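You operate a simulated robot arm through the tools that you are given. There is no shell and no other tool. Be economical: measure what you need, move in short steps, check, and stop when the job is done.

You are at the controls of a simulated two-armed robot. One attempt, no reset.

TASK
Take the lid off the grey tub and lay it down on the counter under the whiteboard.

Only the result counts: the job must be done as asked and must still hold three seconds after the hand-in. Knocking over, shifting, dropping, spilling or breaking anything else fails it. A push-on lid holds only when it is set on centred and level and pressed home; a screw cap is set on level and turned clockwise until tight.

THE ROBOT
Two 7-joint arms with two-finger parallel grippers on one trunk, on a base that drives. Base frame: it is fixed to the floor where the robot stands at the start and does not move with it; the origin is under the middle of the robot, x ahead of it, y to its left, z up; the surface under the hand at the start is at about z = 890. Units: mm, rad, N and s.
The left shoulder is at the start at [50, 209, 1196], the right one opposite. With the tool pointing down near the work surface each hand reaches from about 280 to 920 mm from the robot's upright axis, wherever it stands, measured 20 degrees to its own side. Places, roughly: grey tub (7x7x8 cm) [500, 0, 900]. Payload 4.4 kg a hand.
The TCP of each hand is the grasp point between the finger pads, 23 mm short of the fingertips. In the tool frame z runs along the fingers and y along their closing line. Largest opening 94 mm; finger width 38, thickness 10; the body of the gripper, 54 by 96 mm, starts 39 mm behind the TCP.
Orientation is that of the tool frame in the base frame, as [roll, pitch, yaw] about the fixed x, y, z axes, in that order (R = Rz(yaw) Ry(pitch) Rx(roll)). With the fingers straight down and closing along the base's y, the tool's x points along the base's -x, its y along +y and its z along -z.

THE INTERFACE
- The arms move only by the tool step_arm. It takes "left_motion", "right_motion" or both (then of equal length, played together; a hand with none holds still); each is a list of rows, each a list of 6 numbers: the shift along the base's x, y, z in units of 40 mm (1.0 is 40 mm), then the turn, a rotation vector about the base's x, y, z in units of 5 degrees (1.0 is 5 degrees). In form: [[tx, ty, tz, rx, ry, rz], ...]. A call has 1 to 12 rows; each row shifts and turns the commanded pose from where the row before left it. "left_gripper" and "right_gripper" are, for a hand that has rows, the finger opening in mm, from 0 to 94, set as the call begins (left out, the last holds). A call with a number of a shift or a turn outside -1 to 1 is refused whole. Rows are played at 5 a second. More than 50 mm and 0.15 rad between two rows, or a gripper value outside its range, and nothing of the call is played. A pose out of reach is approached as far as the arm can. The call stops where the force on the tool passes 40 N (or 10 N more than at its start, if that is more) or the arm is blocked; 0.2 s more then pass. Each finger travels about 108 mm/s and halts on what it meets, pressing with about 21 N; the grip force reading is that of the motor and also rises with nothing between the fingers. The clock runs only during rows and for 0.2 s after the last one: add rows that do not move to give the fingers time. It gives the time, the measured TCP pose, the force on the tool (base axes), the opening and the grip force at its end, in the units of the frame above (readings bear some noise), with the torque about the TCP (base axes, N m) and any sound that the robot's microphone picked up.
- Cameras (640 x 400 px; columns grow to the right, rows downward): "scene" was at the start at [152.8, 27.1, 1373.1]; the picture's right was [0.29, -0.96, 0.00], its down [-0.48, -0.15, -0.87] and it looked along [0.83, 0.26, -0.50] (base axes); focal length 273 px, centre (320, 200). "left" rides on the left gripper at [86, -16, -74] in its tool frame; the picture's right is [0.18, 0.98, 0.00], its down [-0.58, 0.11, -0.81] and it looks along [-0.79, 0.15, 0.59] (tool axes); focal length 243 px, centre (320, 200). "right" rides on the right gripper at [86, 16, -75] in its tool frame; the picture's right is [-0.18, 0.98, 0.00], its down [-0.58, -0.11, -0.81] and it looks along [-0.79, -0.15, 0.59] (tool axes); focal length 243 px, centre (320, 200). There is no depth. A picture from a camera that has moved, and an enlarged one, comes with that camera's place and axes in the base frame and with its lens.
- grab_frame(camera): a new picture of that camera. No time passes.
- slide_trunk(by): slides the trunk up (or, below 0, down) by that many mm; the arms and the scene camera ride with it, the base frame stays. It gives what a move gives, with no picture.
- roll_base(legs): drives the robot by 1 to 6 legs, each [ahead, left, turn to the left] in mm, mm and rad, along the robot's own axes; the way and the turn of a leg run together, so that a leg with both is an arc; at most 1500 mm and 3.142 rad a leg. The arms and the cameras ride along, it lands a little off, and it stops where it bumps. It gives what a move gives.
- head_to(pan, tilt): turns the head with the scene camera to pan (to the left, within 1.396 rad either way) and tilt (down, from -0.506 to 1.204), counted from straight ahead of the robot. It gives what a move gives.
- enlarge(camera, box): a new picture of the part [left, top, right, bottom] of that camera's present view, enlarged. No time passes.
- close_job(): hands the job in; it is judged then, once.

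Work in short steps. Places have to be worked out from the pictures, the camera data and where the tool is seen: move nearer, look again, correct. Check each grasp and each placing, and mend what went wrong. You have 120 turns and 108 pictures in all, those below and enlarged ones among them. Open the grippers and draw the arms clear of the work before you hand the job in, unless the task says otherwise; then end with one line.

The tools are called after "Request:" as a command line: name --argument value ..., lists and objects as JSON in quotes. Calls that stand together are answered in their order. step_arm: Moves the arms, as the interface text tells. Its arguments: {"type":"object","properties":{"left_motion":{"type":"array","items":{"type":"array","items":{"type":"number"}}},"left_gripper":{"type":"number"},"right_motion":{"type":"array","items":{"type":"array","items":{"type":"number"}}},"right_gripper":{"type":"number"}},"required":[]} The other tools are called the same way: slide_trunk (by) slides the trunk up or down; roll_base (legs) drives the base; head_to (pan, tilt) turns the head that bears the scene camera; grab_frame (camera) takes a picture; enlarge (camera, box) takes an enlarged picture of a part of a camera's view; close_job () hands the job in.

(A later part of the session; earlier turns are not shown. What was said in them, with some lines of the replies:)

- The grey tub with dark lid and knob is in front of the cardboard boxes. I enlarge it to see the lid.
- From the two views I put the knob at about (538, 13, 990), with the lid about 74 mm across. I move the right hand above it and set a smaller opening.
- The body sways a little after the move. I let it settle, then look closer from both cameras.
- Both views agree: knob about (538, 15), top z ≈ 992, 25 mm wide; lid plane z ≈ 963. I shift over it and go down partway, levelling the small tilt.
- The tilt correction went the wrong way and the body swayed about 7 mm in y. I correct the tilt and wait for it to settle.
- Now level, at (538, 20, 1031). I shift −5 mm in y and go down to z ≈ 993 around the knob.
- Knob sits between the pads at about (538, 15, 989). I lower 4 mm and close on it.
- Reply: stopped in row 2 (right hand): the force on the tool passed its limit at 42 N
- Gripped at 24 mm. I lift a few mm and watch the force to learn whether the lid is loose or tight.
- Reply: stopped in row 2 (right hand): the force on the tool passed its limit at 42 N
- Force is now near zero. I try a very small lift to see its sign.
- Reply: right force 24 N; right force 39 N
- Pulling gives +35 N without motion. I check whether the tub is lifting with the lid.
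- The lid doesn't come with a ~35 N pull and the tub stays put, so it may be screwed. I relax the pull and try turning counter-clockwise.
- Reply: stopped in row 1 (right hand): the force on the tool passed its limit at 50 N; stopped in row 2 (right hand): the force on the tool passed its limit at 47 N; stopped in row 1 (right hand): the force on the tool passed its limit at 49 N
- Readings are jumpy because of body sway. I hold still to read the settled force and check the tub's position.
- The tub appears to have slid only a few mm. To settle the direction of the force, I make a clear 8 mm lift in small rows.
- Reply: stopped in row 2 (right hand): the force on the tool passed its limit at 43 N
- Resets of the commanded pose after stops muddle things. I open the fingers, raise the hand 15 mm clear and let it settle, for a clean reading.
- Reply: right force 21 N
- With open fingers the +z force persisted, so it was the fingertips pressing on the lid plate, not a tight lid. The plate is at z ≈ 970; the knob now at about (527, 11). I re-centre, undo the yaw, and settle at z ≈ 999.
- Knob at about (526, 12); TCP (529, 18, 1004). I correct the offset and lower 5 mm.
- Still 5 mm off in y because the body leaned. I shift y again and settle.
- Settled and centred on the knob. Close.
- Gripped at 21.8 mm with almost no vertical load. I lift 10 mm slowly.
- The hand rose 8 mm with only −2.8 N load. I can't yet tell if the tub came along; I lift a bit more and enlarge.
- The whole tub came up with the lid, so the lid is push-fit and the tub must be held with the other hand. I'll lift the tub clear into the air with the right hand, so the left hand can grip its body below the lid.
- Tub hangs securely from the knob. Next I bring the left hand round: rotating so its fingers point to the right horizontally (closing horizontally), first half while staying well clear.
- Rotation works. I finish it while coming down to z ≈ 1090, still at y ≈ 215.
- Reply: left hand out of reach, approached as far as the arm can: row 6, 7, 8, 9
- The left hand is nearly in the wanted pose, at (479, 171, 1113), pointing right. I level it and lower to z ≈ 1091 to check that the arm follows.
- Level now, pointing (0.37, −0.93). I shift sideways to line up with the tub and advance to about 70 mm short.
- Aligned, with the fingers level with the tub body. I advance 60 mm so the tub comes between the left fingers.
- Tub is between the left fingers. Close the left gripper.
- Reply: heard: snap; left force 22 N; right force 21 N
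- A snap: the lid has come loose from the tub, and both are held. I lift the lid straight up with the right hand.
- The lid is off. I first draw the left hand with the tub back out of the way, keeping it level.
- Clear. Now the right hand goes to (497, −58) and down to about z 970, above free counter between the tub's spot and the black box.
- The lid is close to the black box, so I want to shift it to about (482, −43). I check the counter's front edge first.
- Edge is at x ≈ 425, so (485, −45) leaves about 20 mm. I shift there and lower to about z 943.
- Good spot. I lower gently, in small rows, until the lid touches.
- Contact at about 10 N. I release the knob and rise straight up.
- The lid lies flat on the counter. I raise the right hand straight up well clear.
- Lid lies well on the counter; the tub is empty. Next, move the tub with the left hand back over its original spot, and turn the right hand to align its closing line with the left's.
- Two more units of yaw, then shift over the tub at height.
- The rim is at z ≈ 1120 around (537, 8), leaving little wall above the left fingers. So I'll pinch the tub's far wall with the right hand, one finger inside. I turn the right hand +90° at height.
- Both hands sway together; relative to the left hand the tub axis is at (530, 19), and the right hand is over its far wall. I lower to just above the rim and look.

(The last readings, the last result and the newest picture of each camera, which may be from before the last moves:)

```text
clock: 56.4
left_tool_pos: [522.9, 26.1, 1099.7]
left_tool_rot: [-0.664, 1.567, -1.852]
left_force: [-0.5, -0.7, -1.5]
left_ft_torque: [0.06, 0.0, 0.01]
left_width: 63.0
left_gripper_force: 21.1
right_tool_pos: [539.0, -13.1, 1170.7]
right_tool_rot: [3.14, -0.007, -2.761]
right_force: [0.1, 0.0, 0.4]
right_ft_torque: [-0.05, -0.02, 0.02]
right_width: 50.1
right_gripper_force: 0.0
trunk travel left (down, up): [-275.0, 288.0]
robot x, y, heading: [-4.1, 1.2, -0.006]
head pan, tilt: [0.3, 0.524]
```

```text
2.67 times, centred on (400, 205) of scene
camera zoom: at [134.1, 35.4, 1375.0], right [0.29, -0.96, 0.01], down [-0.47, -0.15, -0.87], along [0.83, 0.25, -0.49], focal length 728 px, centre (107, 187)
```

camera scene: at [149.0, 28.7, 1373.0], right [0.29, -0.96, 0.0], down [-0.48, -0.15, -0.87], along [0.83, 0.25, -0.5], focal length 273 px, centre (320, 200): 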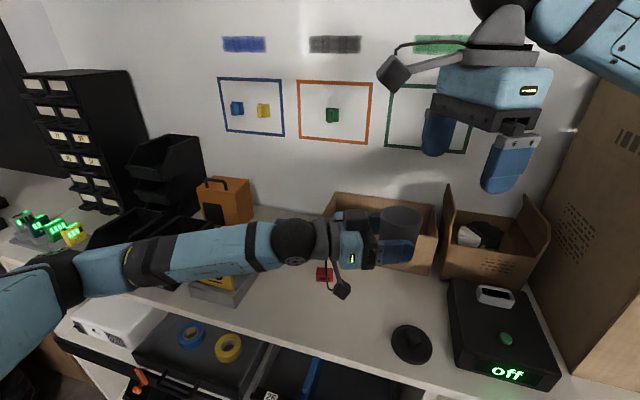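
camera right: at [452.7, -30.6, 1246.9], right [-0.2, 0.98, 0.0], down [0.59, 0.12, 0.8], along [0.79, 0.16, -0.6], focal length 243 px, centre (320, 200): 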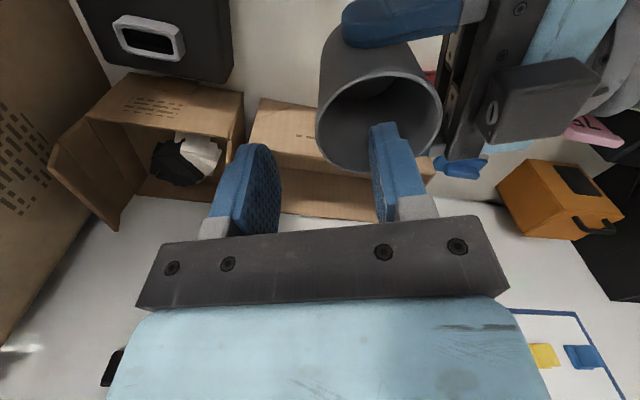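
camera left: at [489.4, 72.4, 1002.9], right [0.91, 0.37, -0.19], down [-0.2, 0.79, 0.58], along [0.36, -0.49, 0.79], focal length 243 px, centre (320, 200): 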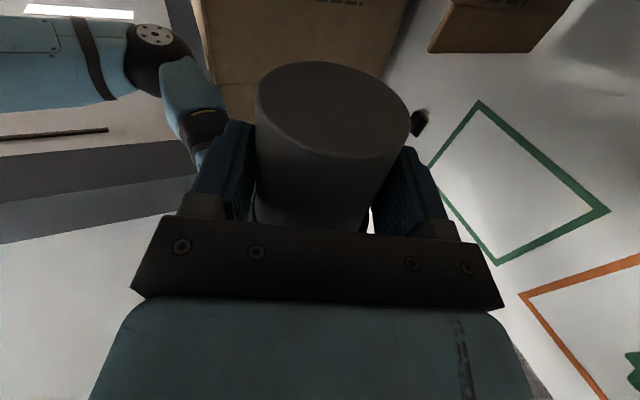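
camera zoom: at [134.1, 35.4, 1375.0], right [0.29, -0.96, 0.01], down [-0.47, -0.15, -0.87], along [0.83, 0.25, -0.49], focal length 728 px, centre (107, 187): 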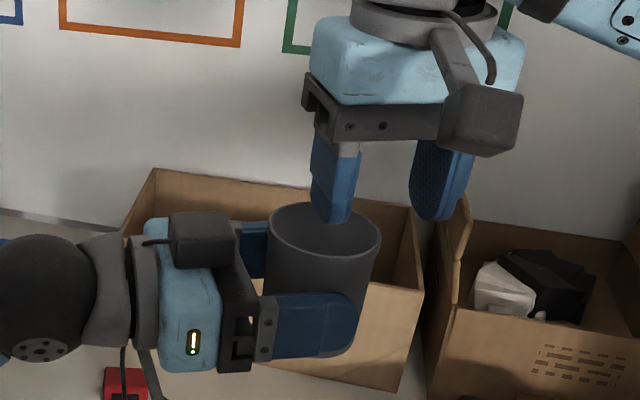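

The inner finger is over the tub opening and the outer one is outside. I shift 4 mm inward and lower 54 mm.

Request:
step_arm --right_motion '[[-0.04, 0.1, 0, 0, 0, 0], [0, 0, -0.27, 0, 0, 0], [0, 0, -0.27, 0, 0, 0], [0, 0, -0.27, 0, 0, 0], [0, 0, -0.27, 0, 0, 0], [0, 0, -0.27, 0, 0, 0], [0, 0, 0, 0, 0, 0], [0, 0, 0, 0, 0, 0]]'

Request:
grab_frame --camera "right"

Request:
enlarge --camera "scene" --box '[300, 130, 500, 280]'

```text
clock: 58.1
left_tool_pos: [519.4, 27.7, 1101.4]
left_tool_rot: [0.128, 1.563, -1.062]
left_force: [0.5, 0.1, -1.4]
left_ft_torque: [0.04, 0.04, 0.01]
left_width: 63.2
left_gripper_force: 21.1
right_tool_pos: [532.5, -5.2, 1120.3]
right_tool_rot: [-3.138, -0.001, -2.757]
right_force: [0.6, -0.6, -0.3]
right_ft_torque: [0.0, -0.03, -0.02]
right_width: 50.1
right_gripper_force: 0.0
trunk travel left (down, up): [-275.0, 288.0]
robot x, y, heading: [-5.5, 0.7, -0.004]
head pan, tilt: [0.3, 0.524]
```

```text
44 pictures are left
camera right: at [446.1, -23.3, 1195.4], right [-0.2, 0.98, 0.0], down [0.58, 0.12, 0.81], along [0.79, 0.16, -0.59], focal length 243 px, centre (320, 200)
```

right: 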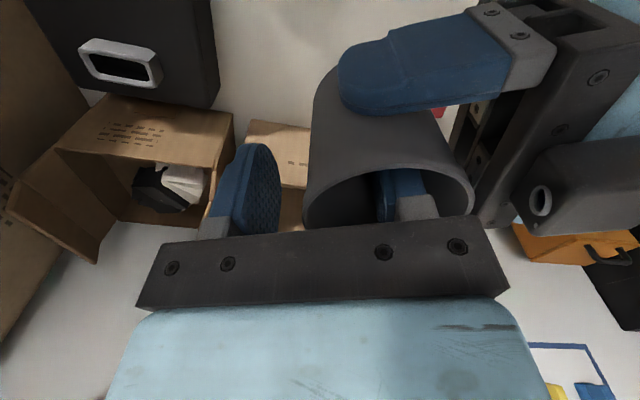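

```text
2.67 times, centred on (400, 205) of scene
camera zoom: at [128.2, 39.0, 1375.5], right [0.29, -0.96, 0.01], down [-0.46, -0.15, -0.87], along [0.84, 0.25, -0.49], focal length 728 px, centre (107, 187)
```

zoom: 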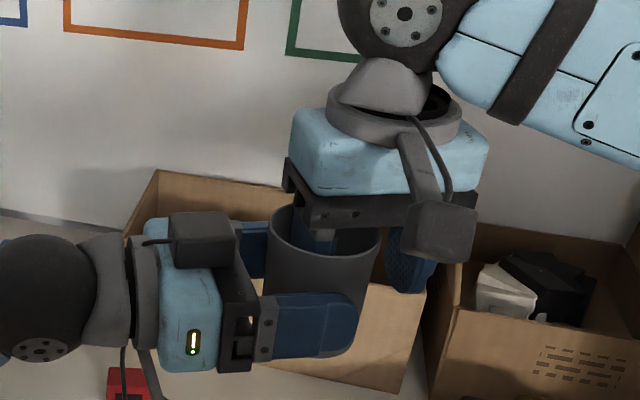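

One finger is inside, one outside. Close the right hand on the wall.

Request:
step_arm --right_motion '[[0, 0, 0, 0, 0, 0], [0, 0, 0, 0, 0, 0], [0, 0, 0, 0, 0, 0], [0, 0, 0, 0, 0, 0]]' --right_gripper 0

Request:
grab_frame --camera "right"

```text
clock: 59.1
left_tool_pos: [519.3, 28.2, 1102.8]
left_tool_rot: [0.047, 1.563, -1.142]
left_force: [-1.1, 3.0, -6.8]
left_ft_torque: [-0.51, -0.12, 0.2]
left_width: 63.3
left_gripper_force: 21.3
right_tool_pos: [532.5, -7.0, 1121.2]
right_tool_rot: [-3.136, -0.001, -2.761]
right_force: [1.3, -2.5, 6.8]
right_ft_torque: [0.68, 0.21, -0.21]
right_width: 11.2
right_gripper_force: 21.1
trunk travel left (down, up): [-275.0, 288.0]
robot x, y, heading: [-2.6, 2.7, -0.004]
head pan, tilt: [0.3, 0.524]
```

```text
42 pictures are left
camera right: at [446.4, -23.3, 1195.3], right [-0.2, 0.98, 0.0], down [0.58, 0.12, 0.81], along [0.79, 0.16, -0.59], focal length 243 px, centre (320, 200)
```

right: 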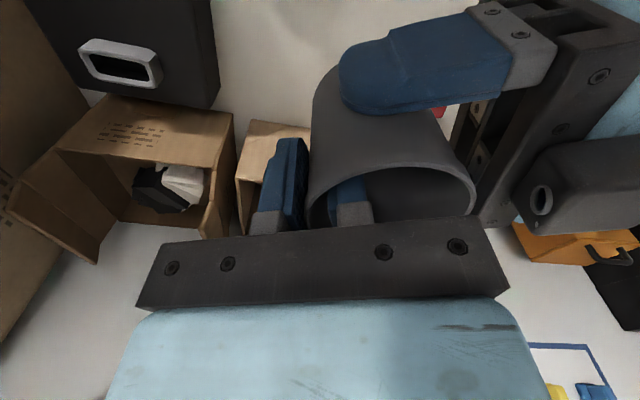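

The wall is gripped (11 mm with curvature). Open the left hand and draw it back slowly.

Request:
step_arm --left_motion '[[0, 0, 0, 0, 0, 0], [0, 0, 0, 0, 0, 0], [0, 0, 0, 0, 0, 0]]' --left_gripper 94

Request:
grab_frame --camera "left"

Request:
enlarge --camera "scene" --box '[300, 130, 500, 280]'

```text
clock: 60.0
left_tool_pos: [519.1, 28.3, 1101.9]
left_tool_rot: [0.119, 1.562, -1.071]
left_force: [0.2, 0.6, 0.6]
left_ft_torque: [0.03, 0.01, -0.01]
left_width: 94.1
left_gripper_force: 0.1
right_tool_pos: [533.4, -6.3, 1120.9]
right_tool_rot: [-3.138, -0.003, -2.759]
right_force: [0.1, -0.2, -0.6]
right_ft_torque: [-0.04, -0.02, -0.02]
right_width: 10.4
right_gripper_force: 20.8
trunk travel left (down, up): [-275.0, 288.0]
robot x, y, heading: [-6.9, -2.3, 0.001]
head pan, tilt: [0.3, 0.524]
```

```text
41 pictures are left
camera left: at [475.8, 90.9, 1014.5], right [0.91, 0.37, -0.18], down [-0.2, 0.79, 0.57], along [0.36, -0.49, 0.8], focal length 243 px, centre (320, 200)
```

left: 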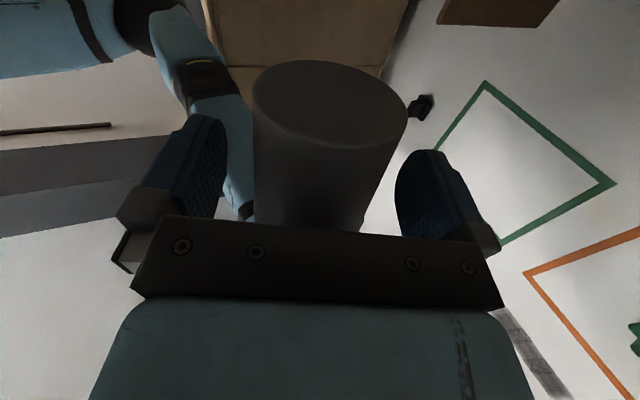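

```text
2.67 times, centred on (400, 205) of scene
camera zoom: at [128.2, 39.3, 1375.6], right [0.29, -0.96, 0.01], down [-0.46, -0.15, -0.87], along [0.84, 0.25, -0.49], focal length 728 px, centre (107, 187)
```

zoom: 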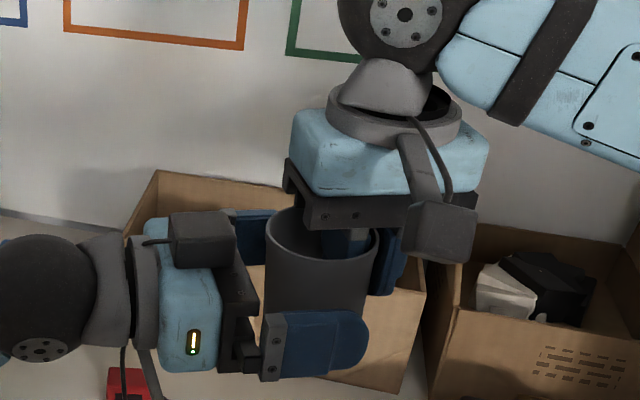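

The right hand holds the tub. The left hand retreats straight back along its fingers.

Request:
step_arm --left_motion '[[-0.15, 0.37, 0, 0, 0, 0], [-0.22, 0.55, 0, 0, 0, 0], [-0.22, 0.55, 0, 0, 0, 0], [-0.3, 0.74, 0, 0, 0, 0], [-0.3, 0.74, 0, 0, 0, 0], [-0.3, 0.74, 0, 0, 0, 0], [-0.3, 0.74, 0, 0, 0, 0], [0, 0, 0, 0, 0, 0]]'

Request:
grab_frame --camera "scene"

Request:
grab_frame --camera "right"

Request:
grab_frame --camera "left"

```text
clock: 61.8
left_tool_pos: [449.2, 208.0, 1096.2]
left_tool_rot: [0.1, 1.561, -1.089]
left_force: [0.5, 1.1, 0.4]
left_ft_torque: [-0.02, 0.03, 0.03]
left_width: 94.1
left_gripper_force: 0.0
right_tool_pos: [532.6, -6.4, 1120.7]
right_tool_rot: [-3.138, -0.003, -2.759]
right_force: [-1.0, -0.4, 0.0]
right_ft_torque: [-0.03, -0.03, 0.01]
right_width: 10.5
right_gripper_force: 21.2
trunk travel left (down, up): [-275.0, 288.0]
robot x, y, heading: [-5.1, 0.6, -0.001]
head pan, tilt: [0.3, 0.524]
```

```text
39 pictures are left
camera scene: at [128.2, 39.2, 1375.6], right [0.29, -0.96, 0.01], down [-0.46, -0.15, -0.87], along [0.84, 0.25, -0.49], focal length 273 px, centre (320, 200)
```

scene: 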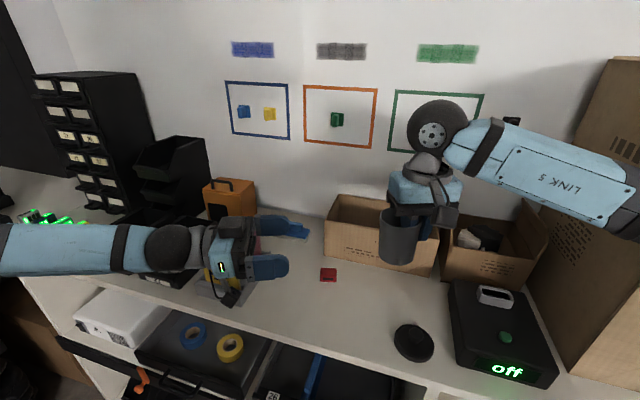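

```text
38 pictures are left
camera right: at [446.2, -23.4, 1194.9], right [-0.2, 0.98, 0.0], down [0.58, 0.12, 0.8], along [0.79, 0.16, -0.59], focal length 243 px, centre (320, 200)
```

right: 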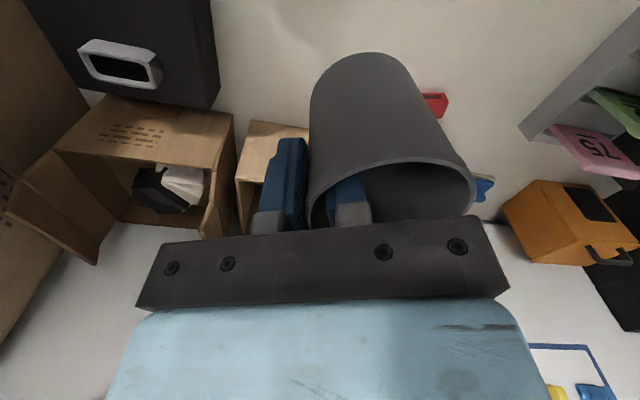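

```text
37 pictures are left
camera left: at [405.4, 270.6, 1007.9], right [0.91, 0.36, -0.18], down [-0.2, 0.79, 0.57], along [0.35, -0.49, 0.8], focal length 243 px, centre (320, 200)
```

left: 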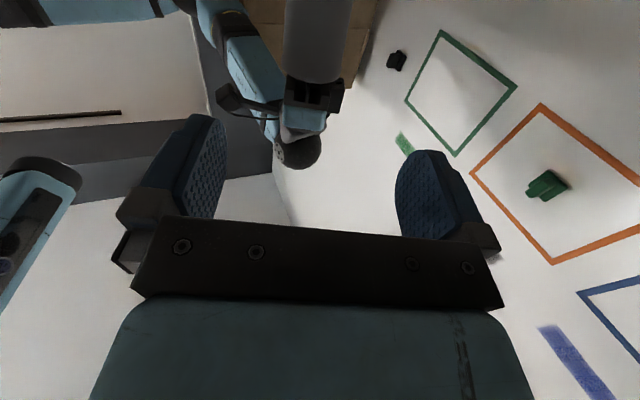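

Tub held upright by the right hand. I shift it over its original spot and lower to about 20 mm above the counter.

Request:
step_arm --right_motion '[[0.39, -0.12, -0.2, 0, 0, 0], [0, 0, -0.4, 0, 0, 0], [0, 0, -0.4, 0, 0, 0], [0, 0, -0.4, 0, 0, 0], [0, 0, -0.4, 0, 0, 0], [0, 0, -0.4, 0, 0, 0], [0, 0, -0.4, 0, 0, 0], [0, 0, -0.4, 0, 0, 0], [0, 0, -0.4, 0, 0, 0], [0, 0, -0.3, 0, 0, 0], [0, 0, 0, 0, 0, 0], [0, 0, 0, 0, 0, 0]]'

Request:
enlarge --camera "scene" --box '[300, 220, 500, 370]'

Request:
grab_frame --camera "right"

```text
clock: 64.3
left_tool_pos: [446.7, 207.4, 1098.4]
left_tool_rot: [0.422, 1.559, -0.767]
left_force: [1.2, -0.8, -0.7]
left_ft_torque: [0.02, -0.01, -0.03]
left_width: 93.9
left_gripper_force: 0.0
right_tool_pos: [549.1, -13.1, 975.7]
right_tool_rot: [-3.137, 0.002, -2.759]
right_force: [-0.2, 0.2, 0.1]
right_ft_torque: [-0.05, -0.04, -0.02]
right_width: 10.3
right_gripper_force: 20.6
trunk travel left (down, up): [-275.0, 288.0]
robot x, y, heading: [-4.3, 1.1, -0.009]
head pan, tilt: [0.3, 0.524]
```

```text
2.67 times, centred on (400, 295) of scene
camera zoom: at [123.9, 39.5, 1376.1], right [0.29, -0.96, 0.02], down [-0.46, -0.15, -0.88], along [0.84, 0.25, -0.48], focal length 728 px, centre (107, -53)
```

zoom: 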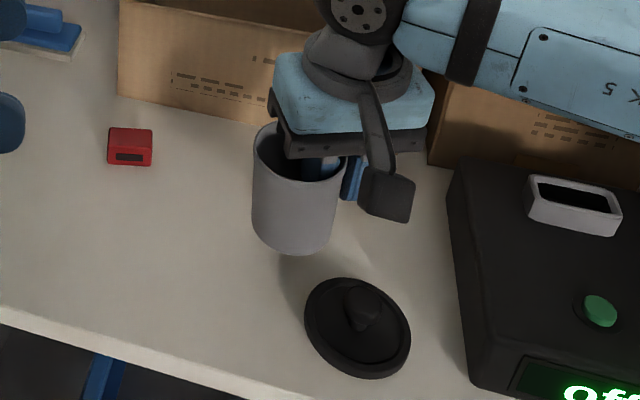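

```text
35 pictures are left
camera right: at [463.2, -29.8, 1050.6], right [-0.2, 0.98, -0.01], down [0.58, 0.12, 0.81], along [0.79, 0.16, -0.59], focal length 243 px, centre (320, 200)
```

right: 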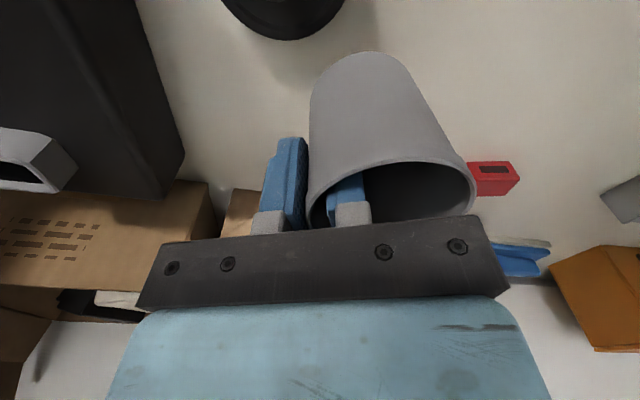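

Tub is about 20–35 mm above the counter. I lower carefully until contact.

Request:
step_arm --right_motion '[[0, 0, -0.12, 0, 0, 0], [0, 0, -0.12, 0, 0, 0], [0, 0, -0.12, 0, 0, 0], [0, 0, 0, 0, 0, 0]]'

Request:
step_arm --right_motion '[[0, 0, -0.06, 0, 0, 0], [0, 0, -0.06, 0, 0, 0], [0, 0, 0, 0, 0, 0]]'

Request:
step_arm --right_motion '[[0, 0, -0.06, 0, 0, 0], [0, 0, -0.06, 0, 0, 0], [0, 0, 0, 0, 0, 0]]'

Request:
enlarge --camera "scene" --box '[300, 220, 500, 370]'

```text
clock: 65.3
left_tool_pos: [446.0, 207.6, 1097.9]
left_tool_rot: [0.386, 1.56, -0.802]
left_force: [0.1, -0.6, -0.2]
left_ft_torque: [-0.02, 0.02, -0.01]
left_width: 93.9
left_gripper_force: 0.1
right_tool_pos: [548.4, -12.1, 962.2]
right_tool_rot: [-3.136, 0.001, -2.758]
right_force: [0.5, -0.1, -0.5]
right_ft_torque: [-0.07, -0.02, 0.0]
right_width: 10.2
right_gripper_force: 21.2
trunk travel left (down, up): [-275.0, 288.0]
robot x, y, heading: [-3.1, 2.3, -0.0]
head pan, tilt: [0.3, 0.524]
```

```text
clock: 66.2
left_tool_pos: [447.7, 208.6, 1097.9]
left_tool_rot: [0.358, 1.561, -0.832]
left_force: [0.3, 0.1, -0.7]
left_ft_torque: [-0.04, -0.02, -0.03]
left_width: 94.2
left_gripper_force: 0.1
right_tool_pos: [550.1, -12.6, 955.6]
right_tool_rot: [-3.136, 0.002, -2.757]
right_force: [-0.1, -0.7, -0.1]
right_ft_torque: [-0.04, -0.02, 0.0]
right_width: 10.3
right_gripper_force: 21.0
trunk travel left (down, up): [-275.0, 288.0]
robot x, y, heading: [-3.0, 0.7, -0.007]
head pan, tilt: [0.3, 0.524]
```

```text
clock: 67.0
left_tool_pos: [446.2, 207.6, 1097.8]
left_tool_rot: [0.348, 1.56, -0.839]
left_force: [0.3, 0.8, -0.6]
left_ft_torque: [-0.06, -0.02, 0.01]
left_width: 93.8
left_gripper_force: 0.1
right_tool_pos: [550.5, -12.6, 952.0]
right_tool_rot: [-3.136, 0.0, -2.759]
right_force: [0.3, -0.1, -0.7]
right_ft_torque: [-0.06, -0.06, -0.03]
right_width: 10.3
right_gripper_force: 20.9
trunk travel left (down, up): [-275.0, 288.0]
robot x, y, heading: [-6.3, -0.6, -0.006]
head pan, tilt: [0.3, 0.524]
```

```text
2.67 times, centred on (400, 295) of scene
camera zoom: at [125.0, 39.6, 1376.0], right [0.29, -0.96, 0.02], down [-0.46, -0.16, -0.87], along [0.84, 0.25, -0.48], focal length 728 px, centre (107, -53)
```

zoom: 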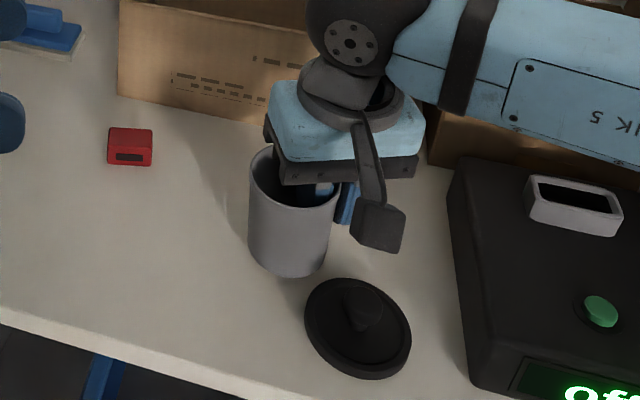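

No contact yet; I continue down in small steps.

Request:
step_arm --right_motion '[[0, 0, -0.06, 0, 0, 0], [0, 0, -0.06, 0, 0, 0], [0, 0, 0, 0, 0, 0]]'

Request:
step_arm --right_motion '[[0, 0, -0.06, 0, 0, 0], [0, 0, -0.04, 0, 0, 0], [0, 0, 0, 0, 0, 0]]'

```text
clock: 67.8
left_tool_pos: [446.7, 207.6, 1098.5]
left_tool_rot: [0.363, 1.56, -0.825]
left_force: [-0.4, 0.4, 0.2]
left_ft_torque: [0.01, 0.01, -0.01]
left_width: 94.1
left_gripper_force: 0.0
right_tool_pos: [549.9, -11.9, 946.6]
right_tool_rot: [-3.137, 0.0, -2.757]
right_force: [-0.8, -0.6, 1.8]
right_ft_torque: [0.04, 0.02, -0.01]
right_width: 10.4
right_gripper_force: 21.5
trunk travel left (down, up): [-275.0, 288.0]
robot x, y, heading: [-2.7, 4.5, -0.003]
head pan, tilt: [0.3, 0.524]
```

```text
clock: 68.5
left_tool_pos: [447.3, 206.7, 1097.2]
left_tool_rot: [0.418, 1.561, -0.769]
left_force: [-0.8, -0.3, 0.9]
left_ft_torque: [0.01, 0.0, -0.03]
left_width: 94.3
left_gripper_force: 0.1
right_tool_pos: [551.3, -12.4, 944.0]
right_tool_rot: [-3.138, 0.002, -2.758]
right_force: [-3.4, -4.3, 21.1]
right_ft_torque: [0.88, 0.45, 0.19]
right_width: 10.9
right_gripper_force: 21.0
trunk travel left (down, up): [-275.0, 288.0]
robot x, y, heading: [-3.7, -3.5, -0.004]
head pan, tilt: [0.3, 0.524]
```

The tub rests on the counter (21 N). I ease off 2 mm and open the fingers moderately.

Request:
step_arm --right_motion '[[0, 0, 0.04, 0, 0, 0], [0, 0, 0, 0, 0, 0]]'

Request:
step_arm --right_motion '[[0, 0, 0, 0, 0, 0], [0, 0, 0, 0, 0, 0], [0, 0, 0, 0, 0, 0]]' --right_gripper 38

Request:
grab_frame --camera "right"

Request:
enlarge --camera "scene" --box '[300, 220, 500, 370]'

```text
clock: 69.2
left_tool_pos: [447.3, 207.8, 1097.1]
left_tool_rot: [0.362, 1.562, -0.827]
left_force: [-0.3, 0.4, -0.8]
left_ft_torque: [-0.02, -0.01, 0.01]
left_width: 93.9
left_gripper_force: 0.0
right_tool_pos: [550.2, -12.4, 943.1]
right_tool_rot: [-3.137, 0.001, -2.761]
right_force: [6.3, -1.0, 18.6]
right_ft_torque: [0.88, -0.07, -0.31]
right_width: 11.0
right_gripper_force: 21.5
trunk travel left (down, up): [-275.0, 288.0]
robot x, y, heading: [-2.2, -0.1, -0.008]
head pan, tilt: [0.3, 0.524]
```

```text
clock: 70.0
left_tool_pos: [447.0, 207.7, 1097.0]
left_tool_rot: [0.333, 1.56, -0.855]
left_force: [-0.8, -0.7, -0.5]
left_ft_torque: [0.03, -0.03, -0.02]
left_width: 94.0
left_gripper_force: 0.0
right_tool_pos: [549.1, -12.4, 941.8]
right_tool_rot: [-3.138, -0.002, -2.756]
right_force: [0.5, -0.9, 0.1]
right_ft_torque: [-0.01, -0.01, -0.03]
right_width: 38.1
right_gripper_force: 0.1
trunk travel left (down, up): [-275.0, 288.0]
robot x, y, heading: [-5.0, 2.5, -0.008]
head pan, tilt: [0.3, 0.524]
```

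```text
33 pictures are left
camera right: at [463.1, -29.6, 1017.4], right [-0.2, 0.98, 0.0], down [0.58, 0.12, 0.81], along [0.79, 0.16, -0.59], focal length 243 px, centre (320, 200)
```

right: 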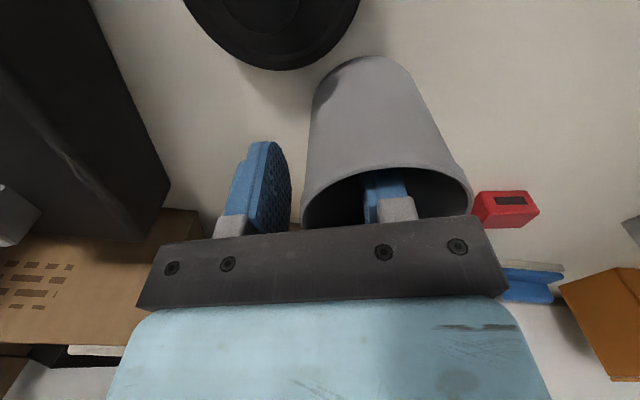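

```text
2.67 times, centred on (400, 295) of scene
camera zoom: at [125.4, 39.4, 1375.9], right [0.29, -0.96, 0.02], down [-0.46, -0.15, -0.87], along [0.84, 0.25, -0.49], focal length 728 px, centre (107, -53)
```

zoom: 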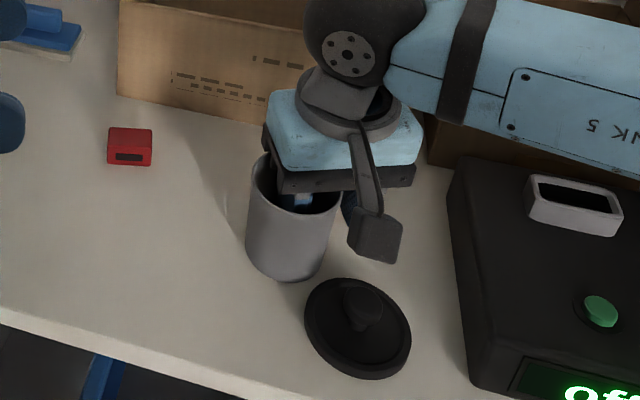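

Fingers are clear of the wall. I raise the right hand slowly and check that the tub stands free.

Request:
step_arm --right_motion '[[0, 0, 0.15, 0, 0, 0], [0, 0, 0.2, 0, 0, 0], [0, 0, 0, 0, 0, 0]]'

Request:
grab_frame --camera "right"

Request:
enlarge --camera "scene" --box '[300, 220, 500, 370]'

```text
clock: 70.8
left_tool_pos: [447.2, 205.7, 1095.7]
left_tool_rot: [0.464, 1.562, -0.726]
left_force: [0.0, -0.4, 0.2]
left_ft_torque: [-0.01, 0.01, 0.0]
left_width: 93.9
left_gripper_force: 0.1
right_tool_pos: [542.4, -12.8, 946.2]
right_tool_rot: [3.137, -0.015, -2.752]
right_force: [-0.6, -0.5, -0.1]
right_ft_torque: [0.0, 0.03, 0.03]
right_width: 38.0
right_gripper_force: 0.1
trunk travel left (down, up): [-275.0, 288.0]
robot x, y, heading: [-6.2, 4.1, -0.006]
head pan, tilt: [0.3, 0.524]
```

```text
31 pictures are left
camera right: at [458.4, -29.5, 1022.1], right [-0.2, 0.98, 0.0], down [0.59, 0.12, 0.8], along [0.78, 0.16, -0.6], focal length 243 px, centre (320, 200)
```

right: 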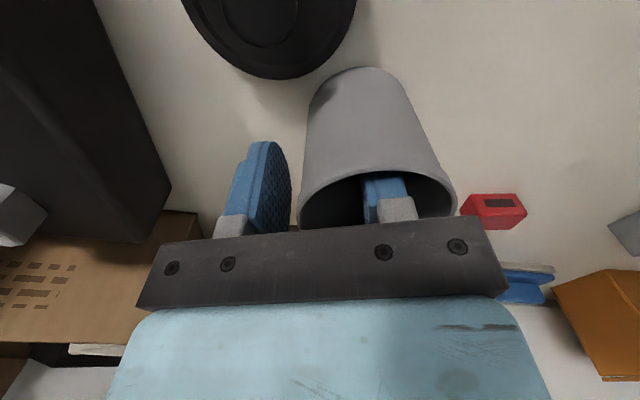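

```text
2.67 times, centred on (400, 295) of scene
camera zoom: at [126.4, 36.1, 1373.9], right [0.29, -0.96, 0.01], down [-0.46, -0.15, -0.87], along [0.84, 0.25, -0.49], focal length 728 px, centre (107, -53)
```

zoom: 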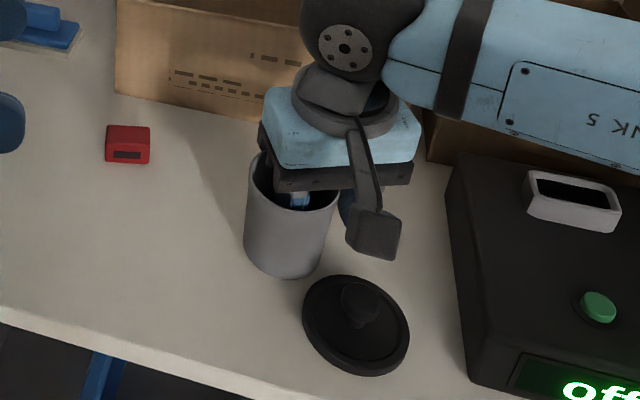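

The hand lagged the command; I wait and re-read.

Request:
step_arm --right_motion '[[0, 0, 0, 0, 0, 0], [0, 0, 0, 0, 0, 0], [0, 0, 0, 0, 0, 0]]'

Request:
enlarge --camera "scene" --box '[300, 220, 500, 370]'

```text
clock: 71.5
left_tool_pos: [447.2, 204.7, 1097.5]
left_tool_rot: [0.542, 1.564, -0.644]
left_force: [0.4, -0.1, 0.6]
left_ft_torque: [0.02, -0.02, -0.01]
left_width: 94.2
left_gripper_force: 0.0
right_tool_pos: [542.8, -11.4, 946.8]
right_tool_rot: [3.136, -0.019, -2.751]
right_force: [0.1, -0.7, 0.6]
right_ft_torque: [-0.02, 0.01, -0.01]
right_width: 37.6
right_gripper_force: 0.1
trunk travel left (down, up): [-275.0, 288.0]
robot x, y, heading: [-3.1, 4.3, -0.002]
head pan, tilt: [0.3, 0.524]
```

```text
2.67 times, centred on (400, 295) of scene
camera zoom: at [126.4, 35.5, 1375.5], right [0.29, -0.96, 0.01], down [-0.46, -0.15, -0.87], along [0.84, 0.25, -0.49], focal length 728 px, centre (107, -53)
```

zoom: 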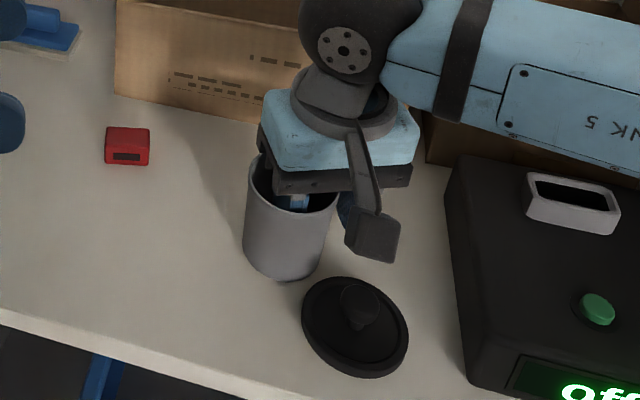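

The wrist feels no force but the hand isn't following, so a link might be touching something. I look at the full scene.

Request:
grab_frame --camera "scene"

Request:
head_to --pan -0.5 --tilt 0.55

Request:
grab_frame --camera "scene"

```text
28 pictures are left
camera scene: at [126.4, 35.5, 1375.5], right [0.29, -0.96, 0.01], down [-0.46, -0.15, -0.87], along [0.84, 0.25, -0.49], focal length 273 px, centre (320, 200)
```

scene: 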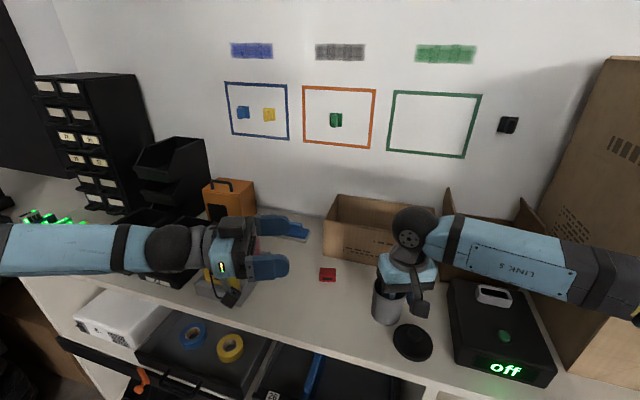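

```text
clock: 72.7
left_tool_pos: [447.4, 205.6, 1096.7]
left_tool_rot: [0.555, 1.563, -0.634]
left_force: [-1.0, -0.1, 0.0]
left_ft_torque: [0.02, -0.02, -0.03]
left_width: 94.2
left_gripper_force: 0.1
right_tool_pos: [542.7, -11.0, 947.1]
right_tool_rot: [3.136, -0.016, -2.749]
right_force: [0.4, -0.3, -0.2]
right_ft_torque: [-0.01, 0.01, 0.01]
right_width: 38.1
right_gripper_force: 0.2
trunk travel left (down, up): [-275.0, 288.0]
robot x, y, heading: [-1.9, 1.0, -0.006]
head pan, tilt: [-0.499, 0.55]
```

```text
27 pictures are left
camera scene: at [118.6, -34.0, 1373.6], right [-0.48, -0.88, 0.0], down [-0.44, 0.25, -0.86], along [0.76, -0.41, -0.5], focal length 273 px, centre (320, 200)
```

scene: 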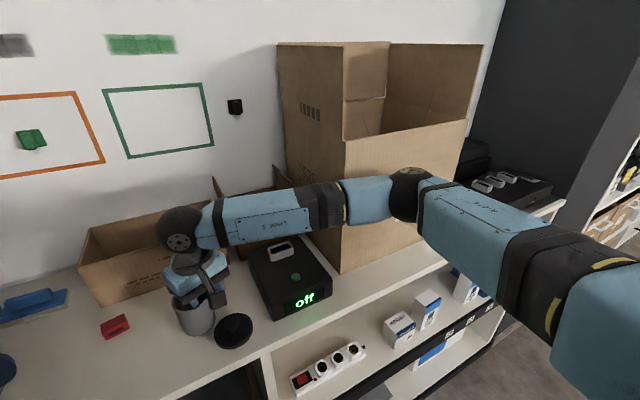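

No evident contact of the arm with the boxes, and no force. I raise another small amount and compare.

Request:
step_arm --right_motion '[[0, 0, 0.15, 0, 0, 0], [0, 0, 0.15, 0, 0, 0], [0, 0, 0, 0, 0, 0]]'

Request:
grab_frame --camera "right"

Request:
enlarge --camera "scene" --box '[80, 140, 480, 390]'

```text
clock: 73.7
left_tool_pos: [448.5, 202.4, 1100.0]
left_tool_rot: [0.356, 1.568, -0.836]
left_force: [0.6, -0.3, -1.0]
left_ft_torque: [0.03, 0.02, -0.01]
left_width: 93.8
left_gripper_force: 0.0
right_tool_pos: [536.3, -9.3, 952.8]
right_tool_rot: [3.131, -0.036, -2.741]
right_force: [-0.8, -0.4, -0.1]
right_ft_torque: [0.05, -0.02, 0.02]
right_width: 38.0
right_gripper_force: 0.1
trunk travel left (down, up): [-275.0, 288.0]
robot x, y, heading: [-4.5, 4.1, 0.001]
head pan, tilt: [-0.499, 0.55]
stopped in row 3 (right hand): the arm was blocked; the commanded pose is now the measured one
```

```text
26 pictures are left
camera right: at [453.5, -29.8, 1029.9], right [-0.21, 0.98, 0.0], down [0.61, 0.13, 0.78], along [0.77, 0.17, -0.62], focal length 243 px, centre (320, 200)
```

right: 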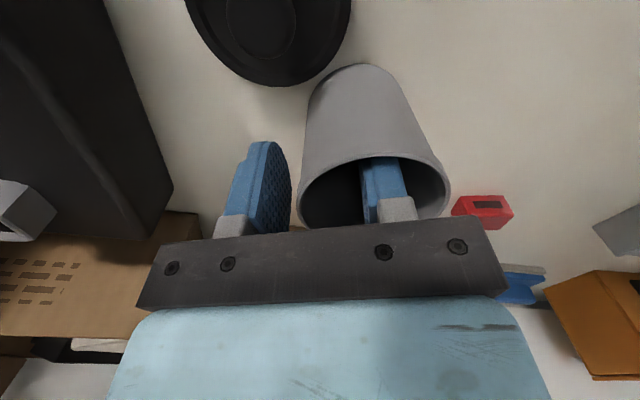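

```text
1.60 times, centred on (280, 265) of scene
camera zoom: at [120.8, -36.4, 1376.8], right [-0.48, -0.88, 0.0], down [-0.44, 0.25, -0.86], along [0.75, -0.41, -0.51], focal length 437 px, centre (384, 96)
```

zoom: 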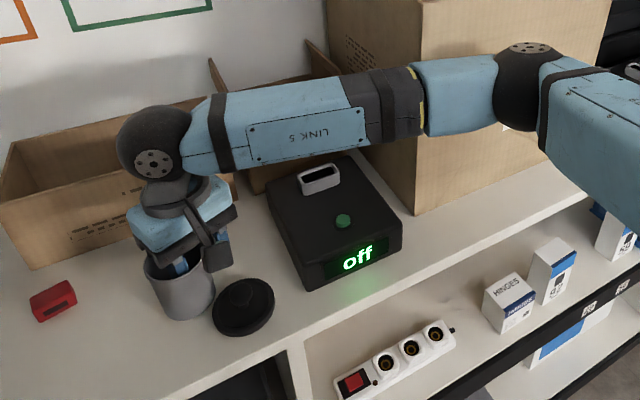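

The arm is blocked, most likely the elbow or forearm against the big cardboard box as the arm folds. Instead of folding the arm, I'll raise it with the trunk, which keeps its shape.

Request:
slide_trunk --by 25

Request:
grab_frame --camera "right"

Request:
enlarge --camera "scene" --box '[80, 140, 480, 390]'

```text
clock: 74.4
left_tool_pos: [450.1, 201.9, 1120.4]
left_tool_rot: [0.549, 1.567, -0.642]
left_force: [-0.6, 0.4, -0.3]
left_ft_torque: [-0.05, -0.01, 0.01]
left_width: 94.2
left_gripper_force: 0.0
right_tool_pos: [533.9, -10.7, 967.5]
right_tool_rot: [3.126, -0.045, -2.739]
right_force: [-0.2, -0.1, -0.3]
right_ft_torque: [-0.03, 0.0, 0.04]
right_width: 37.7
right_gripper_force: 0.0
trunk travel left (down, up): [-300.0, 263.0]
robot x, y, heading: [-6.2, 3.3, -0.002]
head pan, tilt: [-0.499, 0.55]
```

```text
24 pictures are left
camera right: at [452.4, -29.5, 1045.2], right [-0.21, 0.98, 0.01], down [0.62, 0.13, 0.78], along [0.76, 0.17, -0.63], focal length 243 px, centre (320, 200)
```

right: 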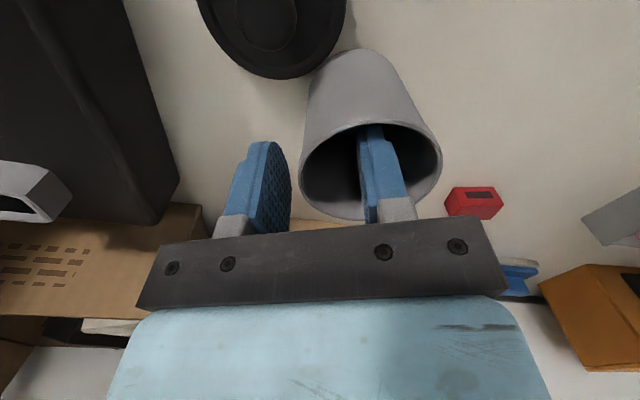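

```text
1.60 times, centred on (280, 265) of scene
camera zoom: at [121.2, -36.5, 1397.7], right [-0.48, -0.88, 0.0], down [-0.44, 0.25, -0.86], along [0.76, -0.41, -0.51], focal length 437 px, centre (384, 96)
```

zoom: 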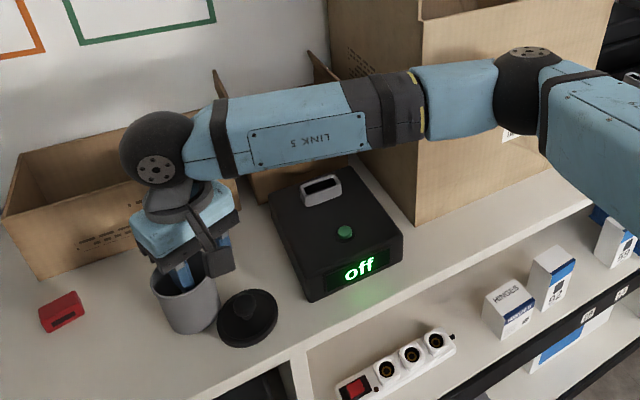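

The inner finger is still free inside the tub and rising. I continue up with the trunk.

Request:
slide_trunk --by 35

Request:
grab_frame --camera "right"

Request:
enlarge --camera "scene" --box '[80, 140, 480, 390]'

```text
clock: 75.2
left_tool_pos: [449.1, 202.2, 1156.0]
left_tool_rot: [0.404, 1.568, -0.786]
left_force: [0.0, -0.3, 0.2]
left_ft_torque: [-0.02, 0.02, -0.01]
left_width: 93.8
left_gripper_force: 0.1
right_tool_pos: [534.7, -10.0, 1003.6]
right_tool_rot: [3.129, -0.042, -2.739]
right_force: [0.1, 0.3, 0.6]
right_ft_torque: [-0.02, 0.0, -0.02]
right_width: 38.0
right_gripper_force: 0.0
trunk travel left (down, up): [-335.0, 228.0]
robot x, y, heading: [-4.9, 3.5, -0.002]
head pan, tilt: [-0.499, 0.55]
```

```text
22 pictures are left
camera right: at [452.7, -29.0, 1081.6], right [-0.21, 0.98, 0.0], down [0.61, 0.13, 0.78], along [0.76, 0.17, -0.63], focal length 243 px, centre (320, 200)
```

right: 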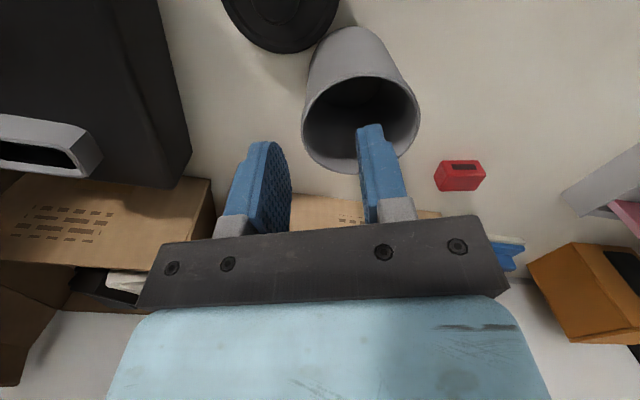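

```text
1.60 times, centred on (280, 265) of scene
camera zoom: at [121.1, -35.9, 1433.5], right [-0.48, -0.88, 0.0], down [-0.44, 0.25, -0.86], along [0.76, -0.41, -0.51], focal length 437 px, centre (384, 96)
```

zoom: 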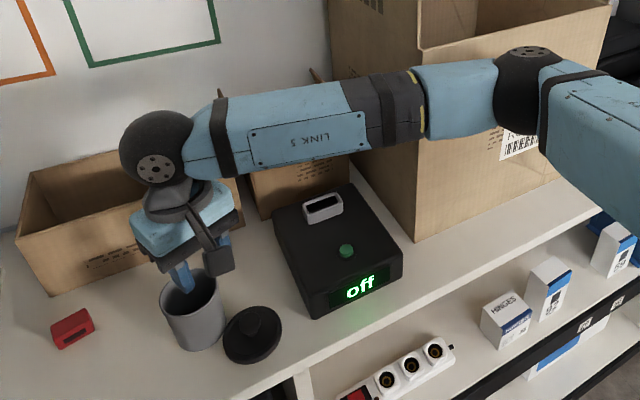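

The fingers are now above the tub rim; tub and lid both stand. I raise the trunk another 80 mm.

Request:
slide_trunk --by 80

Request:
grab_frame --camera "scene"

```text
clock: 76.3
left_tool_pos: [453.2, 203.5, 1234.3]
left_tool_rot: [-1.696, 1.567, -2.884]
left_force: [-0.6, 0.3, -0.2]
left_ft_torque: [-0.02, 0.03, -0.02]
left_width: 94.0
left_gripper_force: 0.1
right_tool_pos: [541.7, -13.0, 1086.5]
right_tool_rot: [3.129, -0.04, -2.745]
right_force: [-0.4, -0.1, -0.6]
right_ft_torque: [-0.03, 0.03, -0.01]
right_width: 38.0
right_gripper_force: 0.1
trunk travel left (down, up): [-415.0, 148.0]
robot x, y, heading: [-0.4, 4.7, -0.002]
head pan, tilt: [-0.499, 0.55]
```

```text
20 pictures are left
camera scene: at [126.6, -37.5, 1512.9], right [-0.48, -0.88, 0.0], down [-0.45, 0.25, -0.86], along [0.75, -0.41, -0.51], focal length 273 px, centre (320, 200)
```

scene: 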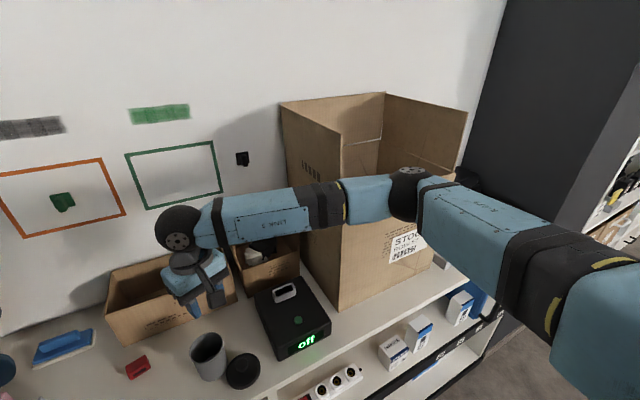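

Tub, lid and boxes all stand in place. I back the base off 120 mm to draw both arms clear.

Request:
roll_base --legs '[[-120, 0, 0]]'

Request:
head_to --pan 0.1 --tilt 0.65

Request:
grab_frame --camera "scene"

```text
clock: 77.6
left_tool_pos: [341.8, 200.5, 1228.4]
left_tool_rot: [-2.067, 1.556, 3.028]
left_force: [-0.3, 0.1, 1.1]
left_ft_torque: [0.06, 0.01, 0.01]
left_width: 94.4
left_gripper_force: 0.0
right_tool_pos: [430.3, -14.6, 1082.0]
right_tool_rot: [3.123, -0.044, -2.746]
right_force: [0.5, 0.7, -0.5]
right_ft_torque: [0.01, 0.02, -0.01]
right_width: 38.3
right_gripper_force: 0.1
trunk travel left (down, up): [-415.0, 148.0]
robot x, y, heading: [-124.9, 5.7, -0.002]
head pan, tilt: [-0.499, 0.55]
```

```text
clock: 78.6
left_tool_pos: [341.4, 199.3, 1229.4]
left_tool_rot: [-2.091, 1.556, 3.002]
left_force: [0.3, 0.7, 0.2]
left_ft_torque: [-0.01, -0.01, 0.0]
left_width: 93.8
left_gripper_force: 0.1
right_tool_pos: [430.8, -16.0, 1081.8]
right_tool_rot: [3.123, -0.043, -2.748]
right_force: [0.4, 0.3, 0.8]
right_ft_torque: [-0.03, -0.05, 0.01]
right_width: 37.9
right_gripper_force: 0.0
trunk travel left (down, up): [-415.0, 148.0]
robot x, y, heading: [-127.9, 3.6, -0.001]
head pan, tilt: [0.099, 0.649]
```

```text
19 pictures are left
camera scene: at [25.6, 11.1, 1502.0], right [0.09, -1.0, 0.0], down [-0.6, -0.06, -0.8], along [0.79, 0.08, -0.6], focal length 273 px, centre (320, 200)
```

scene: 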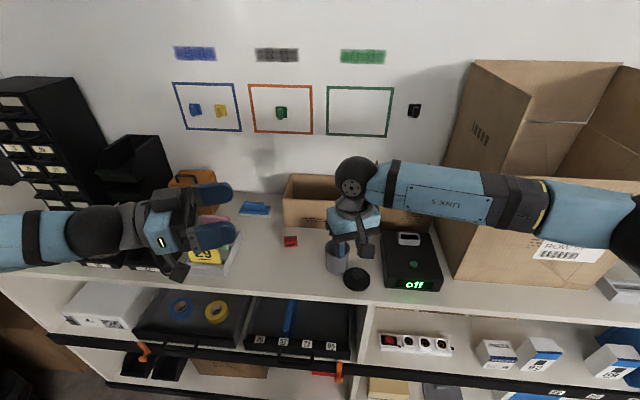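

Everything looks in place. One closer look at tub and lid.

Request:
enlarge --camera "scene" --box '[270, 200, 450, 310]'

Request:
grab_frame --camera "right"

```text
3.56 times, centred on (360, 255) of scene
camera zoom: at [25.6, 11.1, 1502.0], right [0.09, -1.0, 0.0], down [-0.6, -0.06, -0.8], along [0.79, 0.08, -0.6], focal length 970 px, centre (178, 4)
```

zoom: 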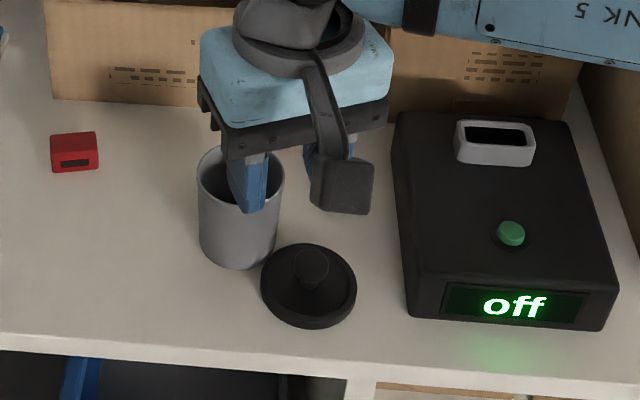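

```text
17 pictures are left
camera right: at [348.0, -33.5, 1160.0], right [-0.21, 0.98, 0.01], down [0.62, 0.12, 0.78], along [0.76, 0.17, -0.63], focal length 243 px, centre (320, 200)
```

right: 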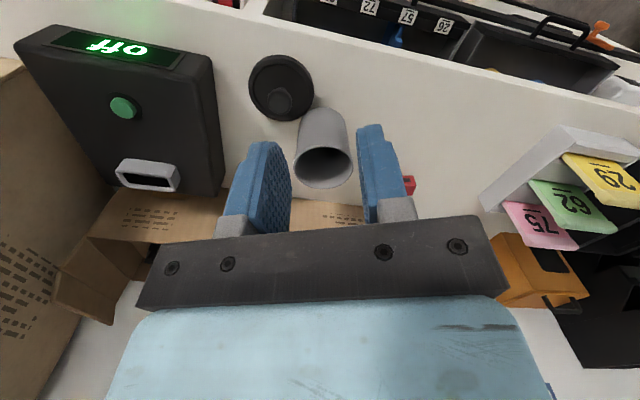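

Lid lies flat on the counter beside the upright tub, not touching it. I open the right gripper fully, then hand in.

Request:
step_arm --right_motion '[[0, 0, 0.3, 0, 0, 0], [0, 0, 0.3, 0, 0, 0], [0, 0, 0, 0, 0, 0]]' --right_gripper 94

Request:
enlarge --camera "right" --box '[220, 20, 420, 220]'

```text
clock: 79.4
left_tool_pos: [340.6, 199.5, 1230.0]
left_tool_rot: [-2.094, 1.555, 2.998]
left_force: [0.7, -0.8, 0.8]
left_ft_torque: [-0.01, -0.03, -0.04]
left_width: 94.0
left_gripper_force: 0.0
right_tool_pos: [430.8, -14.6, 1106.6]
right_tool_rot: [3.123, -0.044, -2.746]
right_force: [0.1, -0.1, 0.0]
right_ft_torque: [-0.03, 0.04, -0.02]
right_width: 93.9
right_gripper_force: 0.0
trunk travel left (down, up): [-415.0, 148.0]
robot x, y, heading: [-126.7, -1.5, -0.001]
head pan, tilt: [0.099, 0.649]
```

```text
2.00 times, centred on (320, 120) of right
camera zoom: at [349.4, -33.3, 1183.8], right [-0.21, 0.98, 0.01], down [0.62, 0.12, 0.78], along [0.76, 0.17, -0.63], focal length 485 px, centre (320, 360)
```

zoom: 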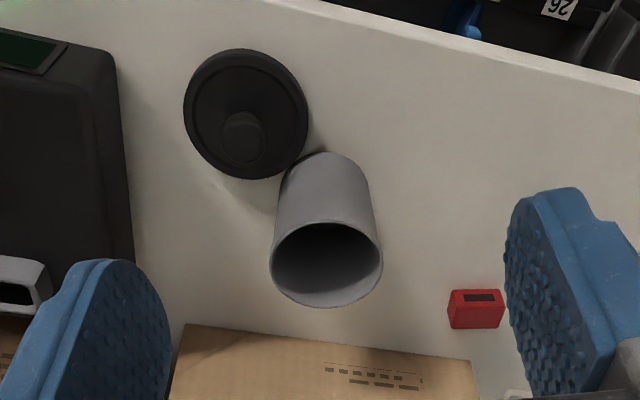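

The lid lies on the counter and the tub stands upright; both hands are open and clear. I hand in.

Request:
close_job

```text
The job is handed in.
```

The lid is off the grey tub and lies flat on the counter under the whiteboard, right next to the tub. I set the open tub back upright about 12 mm from where it started. While I was raising the right arm it was blocked, probably by the big cardboard box; in the pictures nothing looked moved, but I could not rule out a slight shift.
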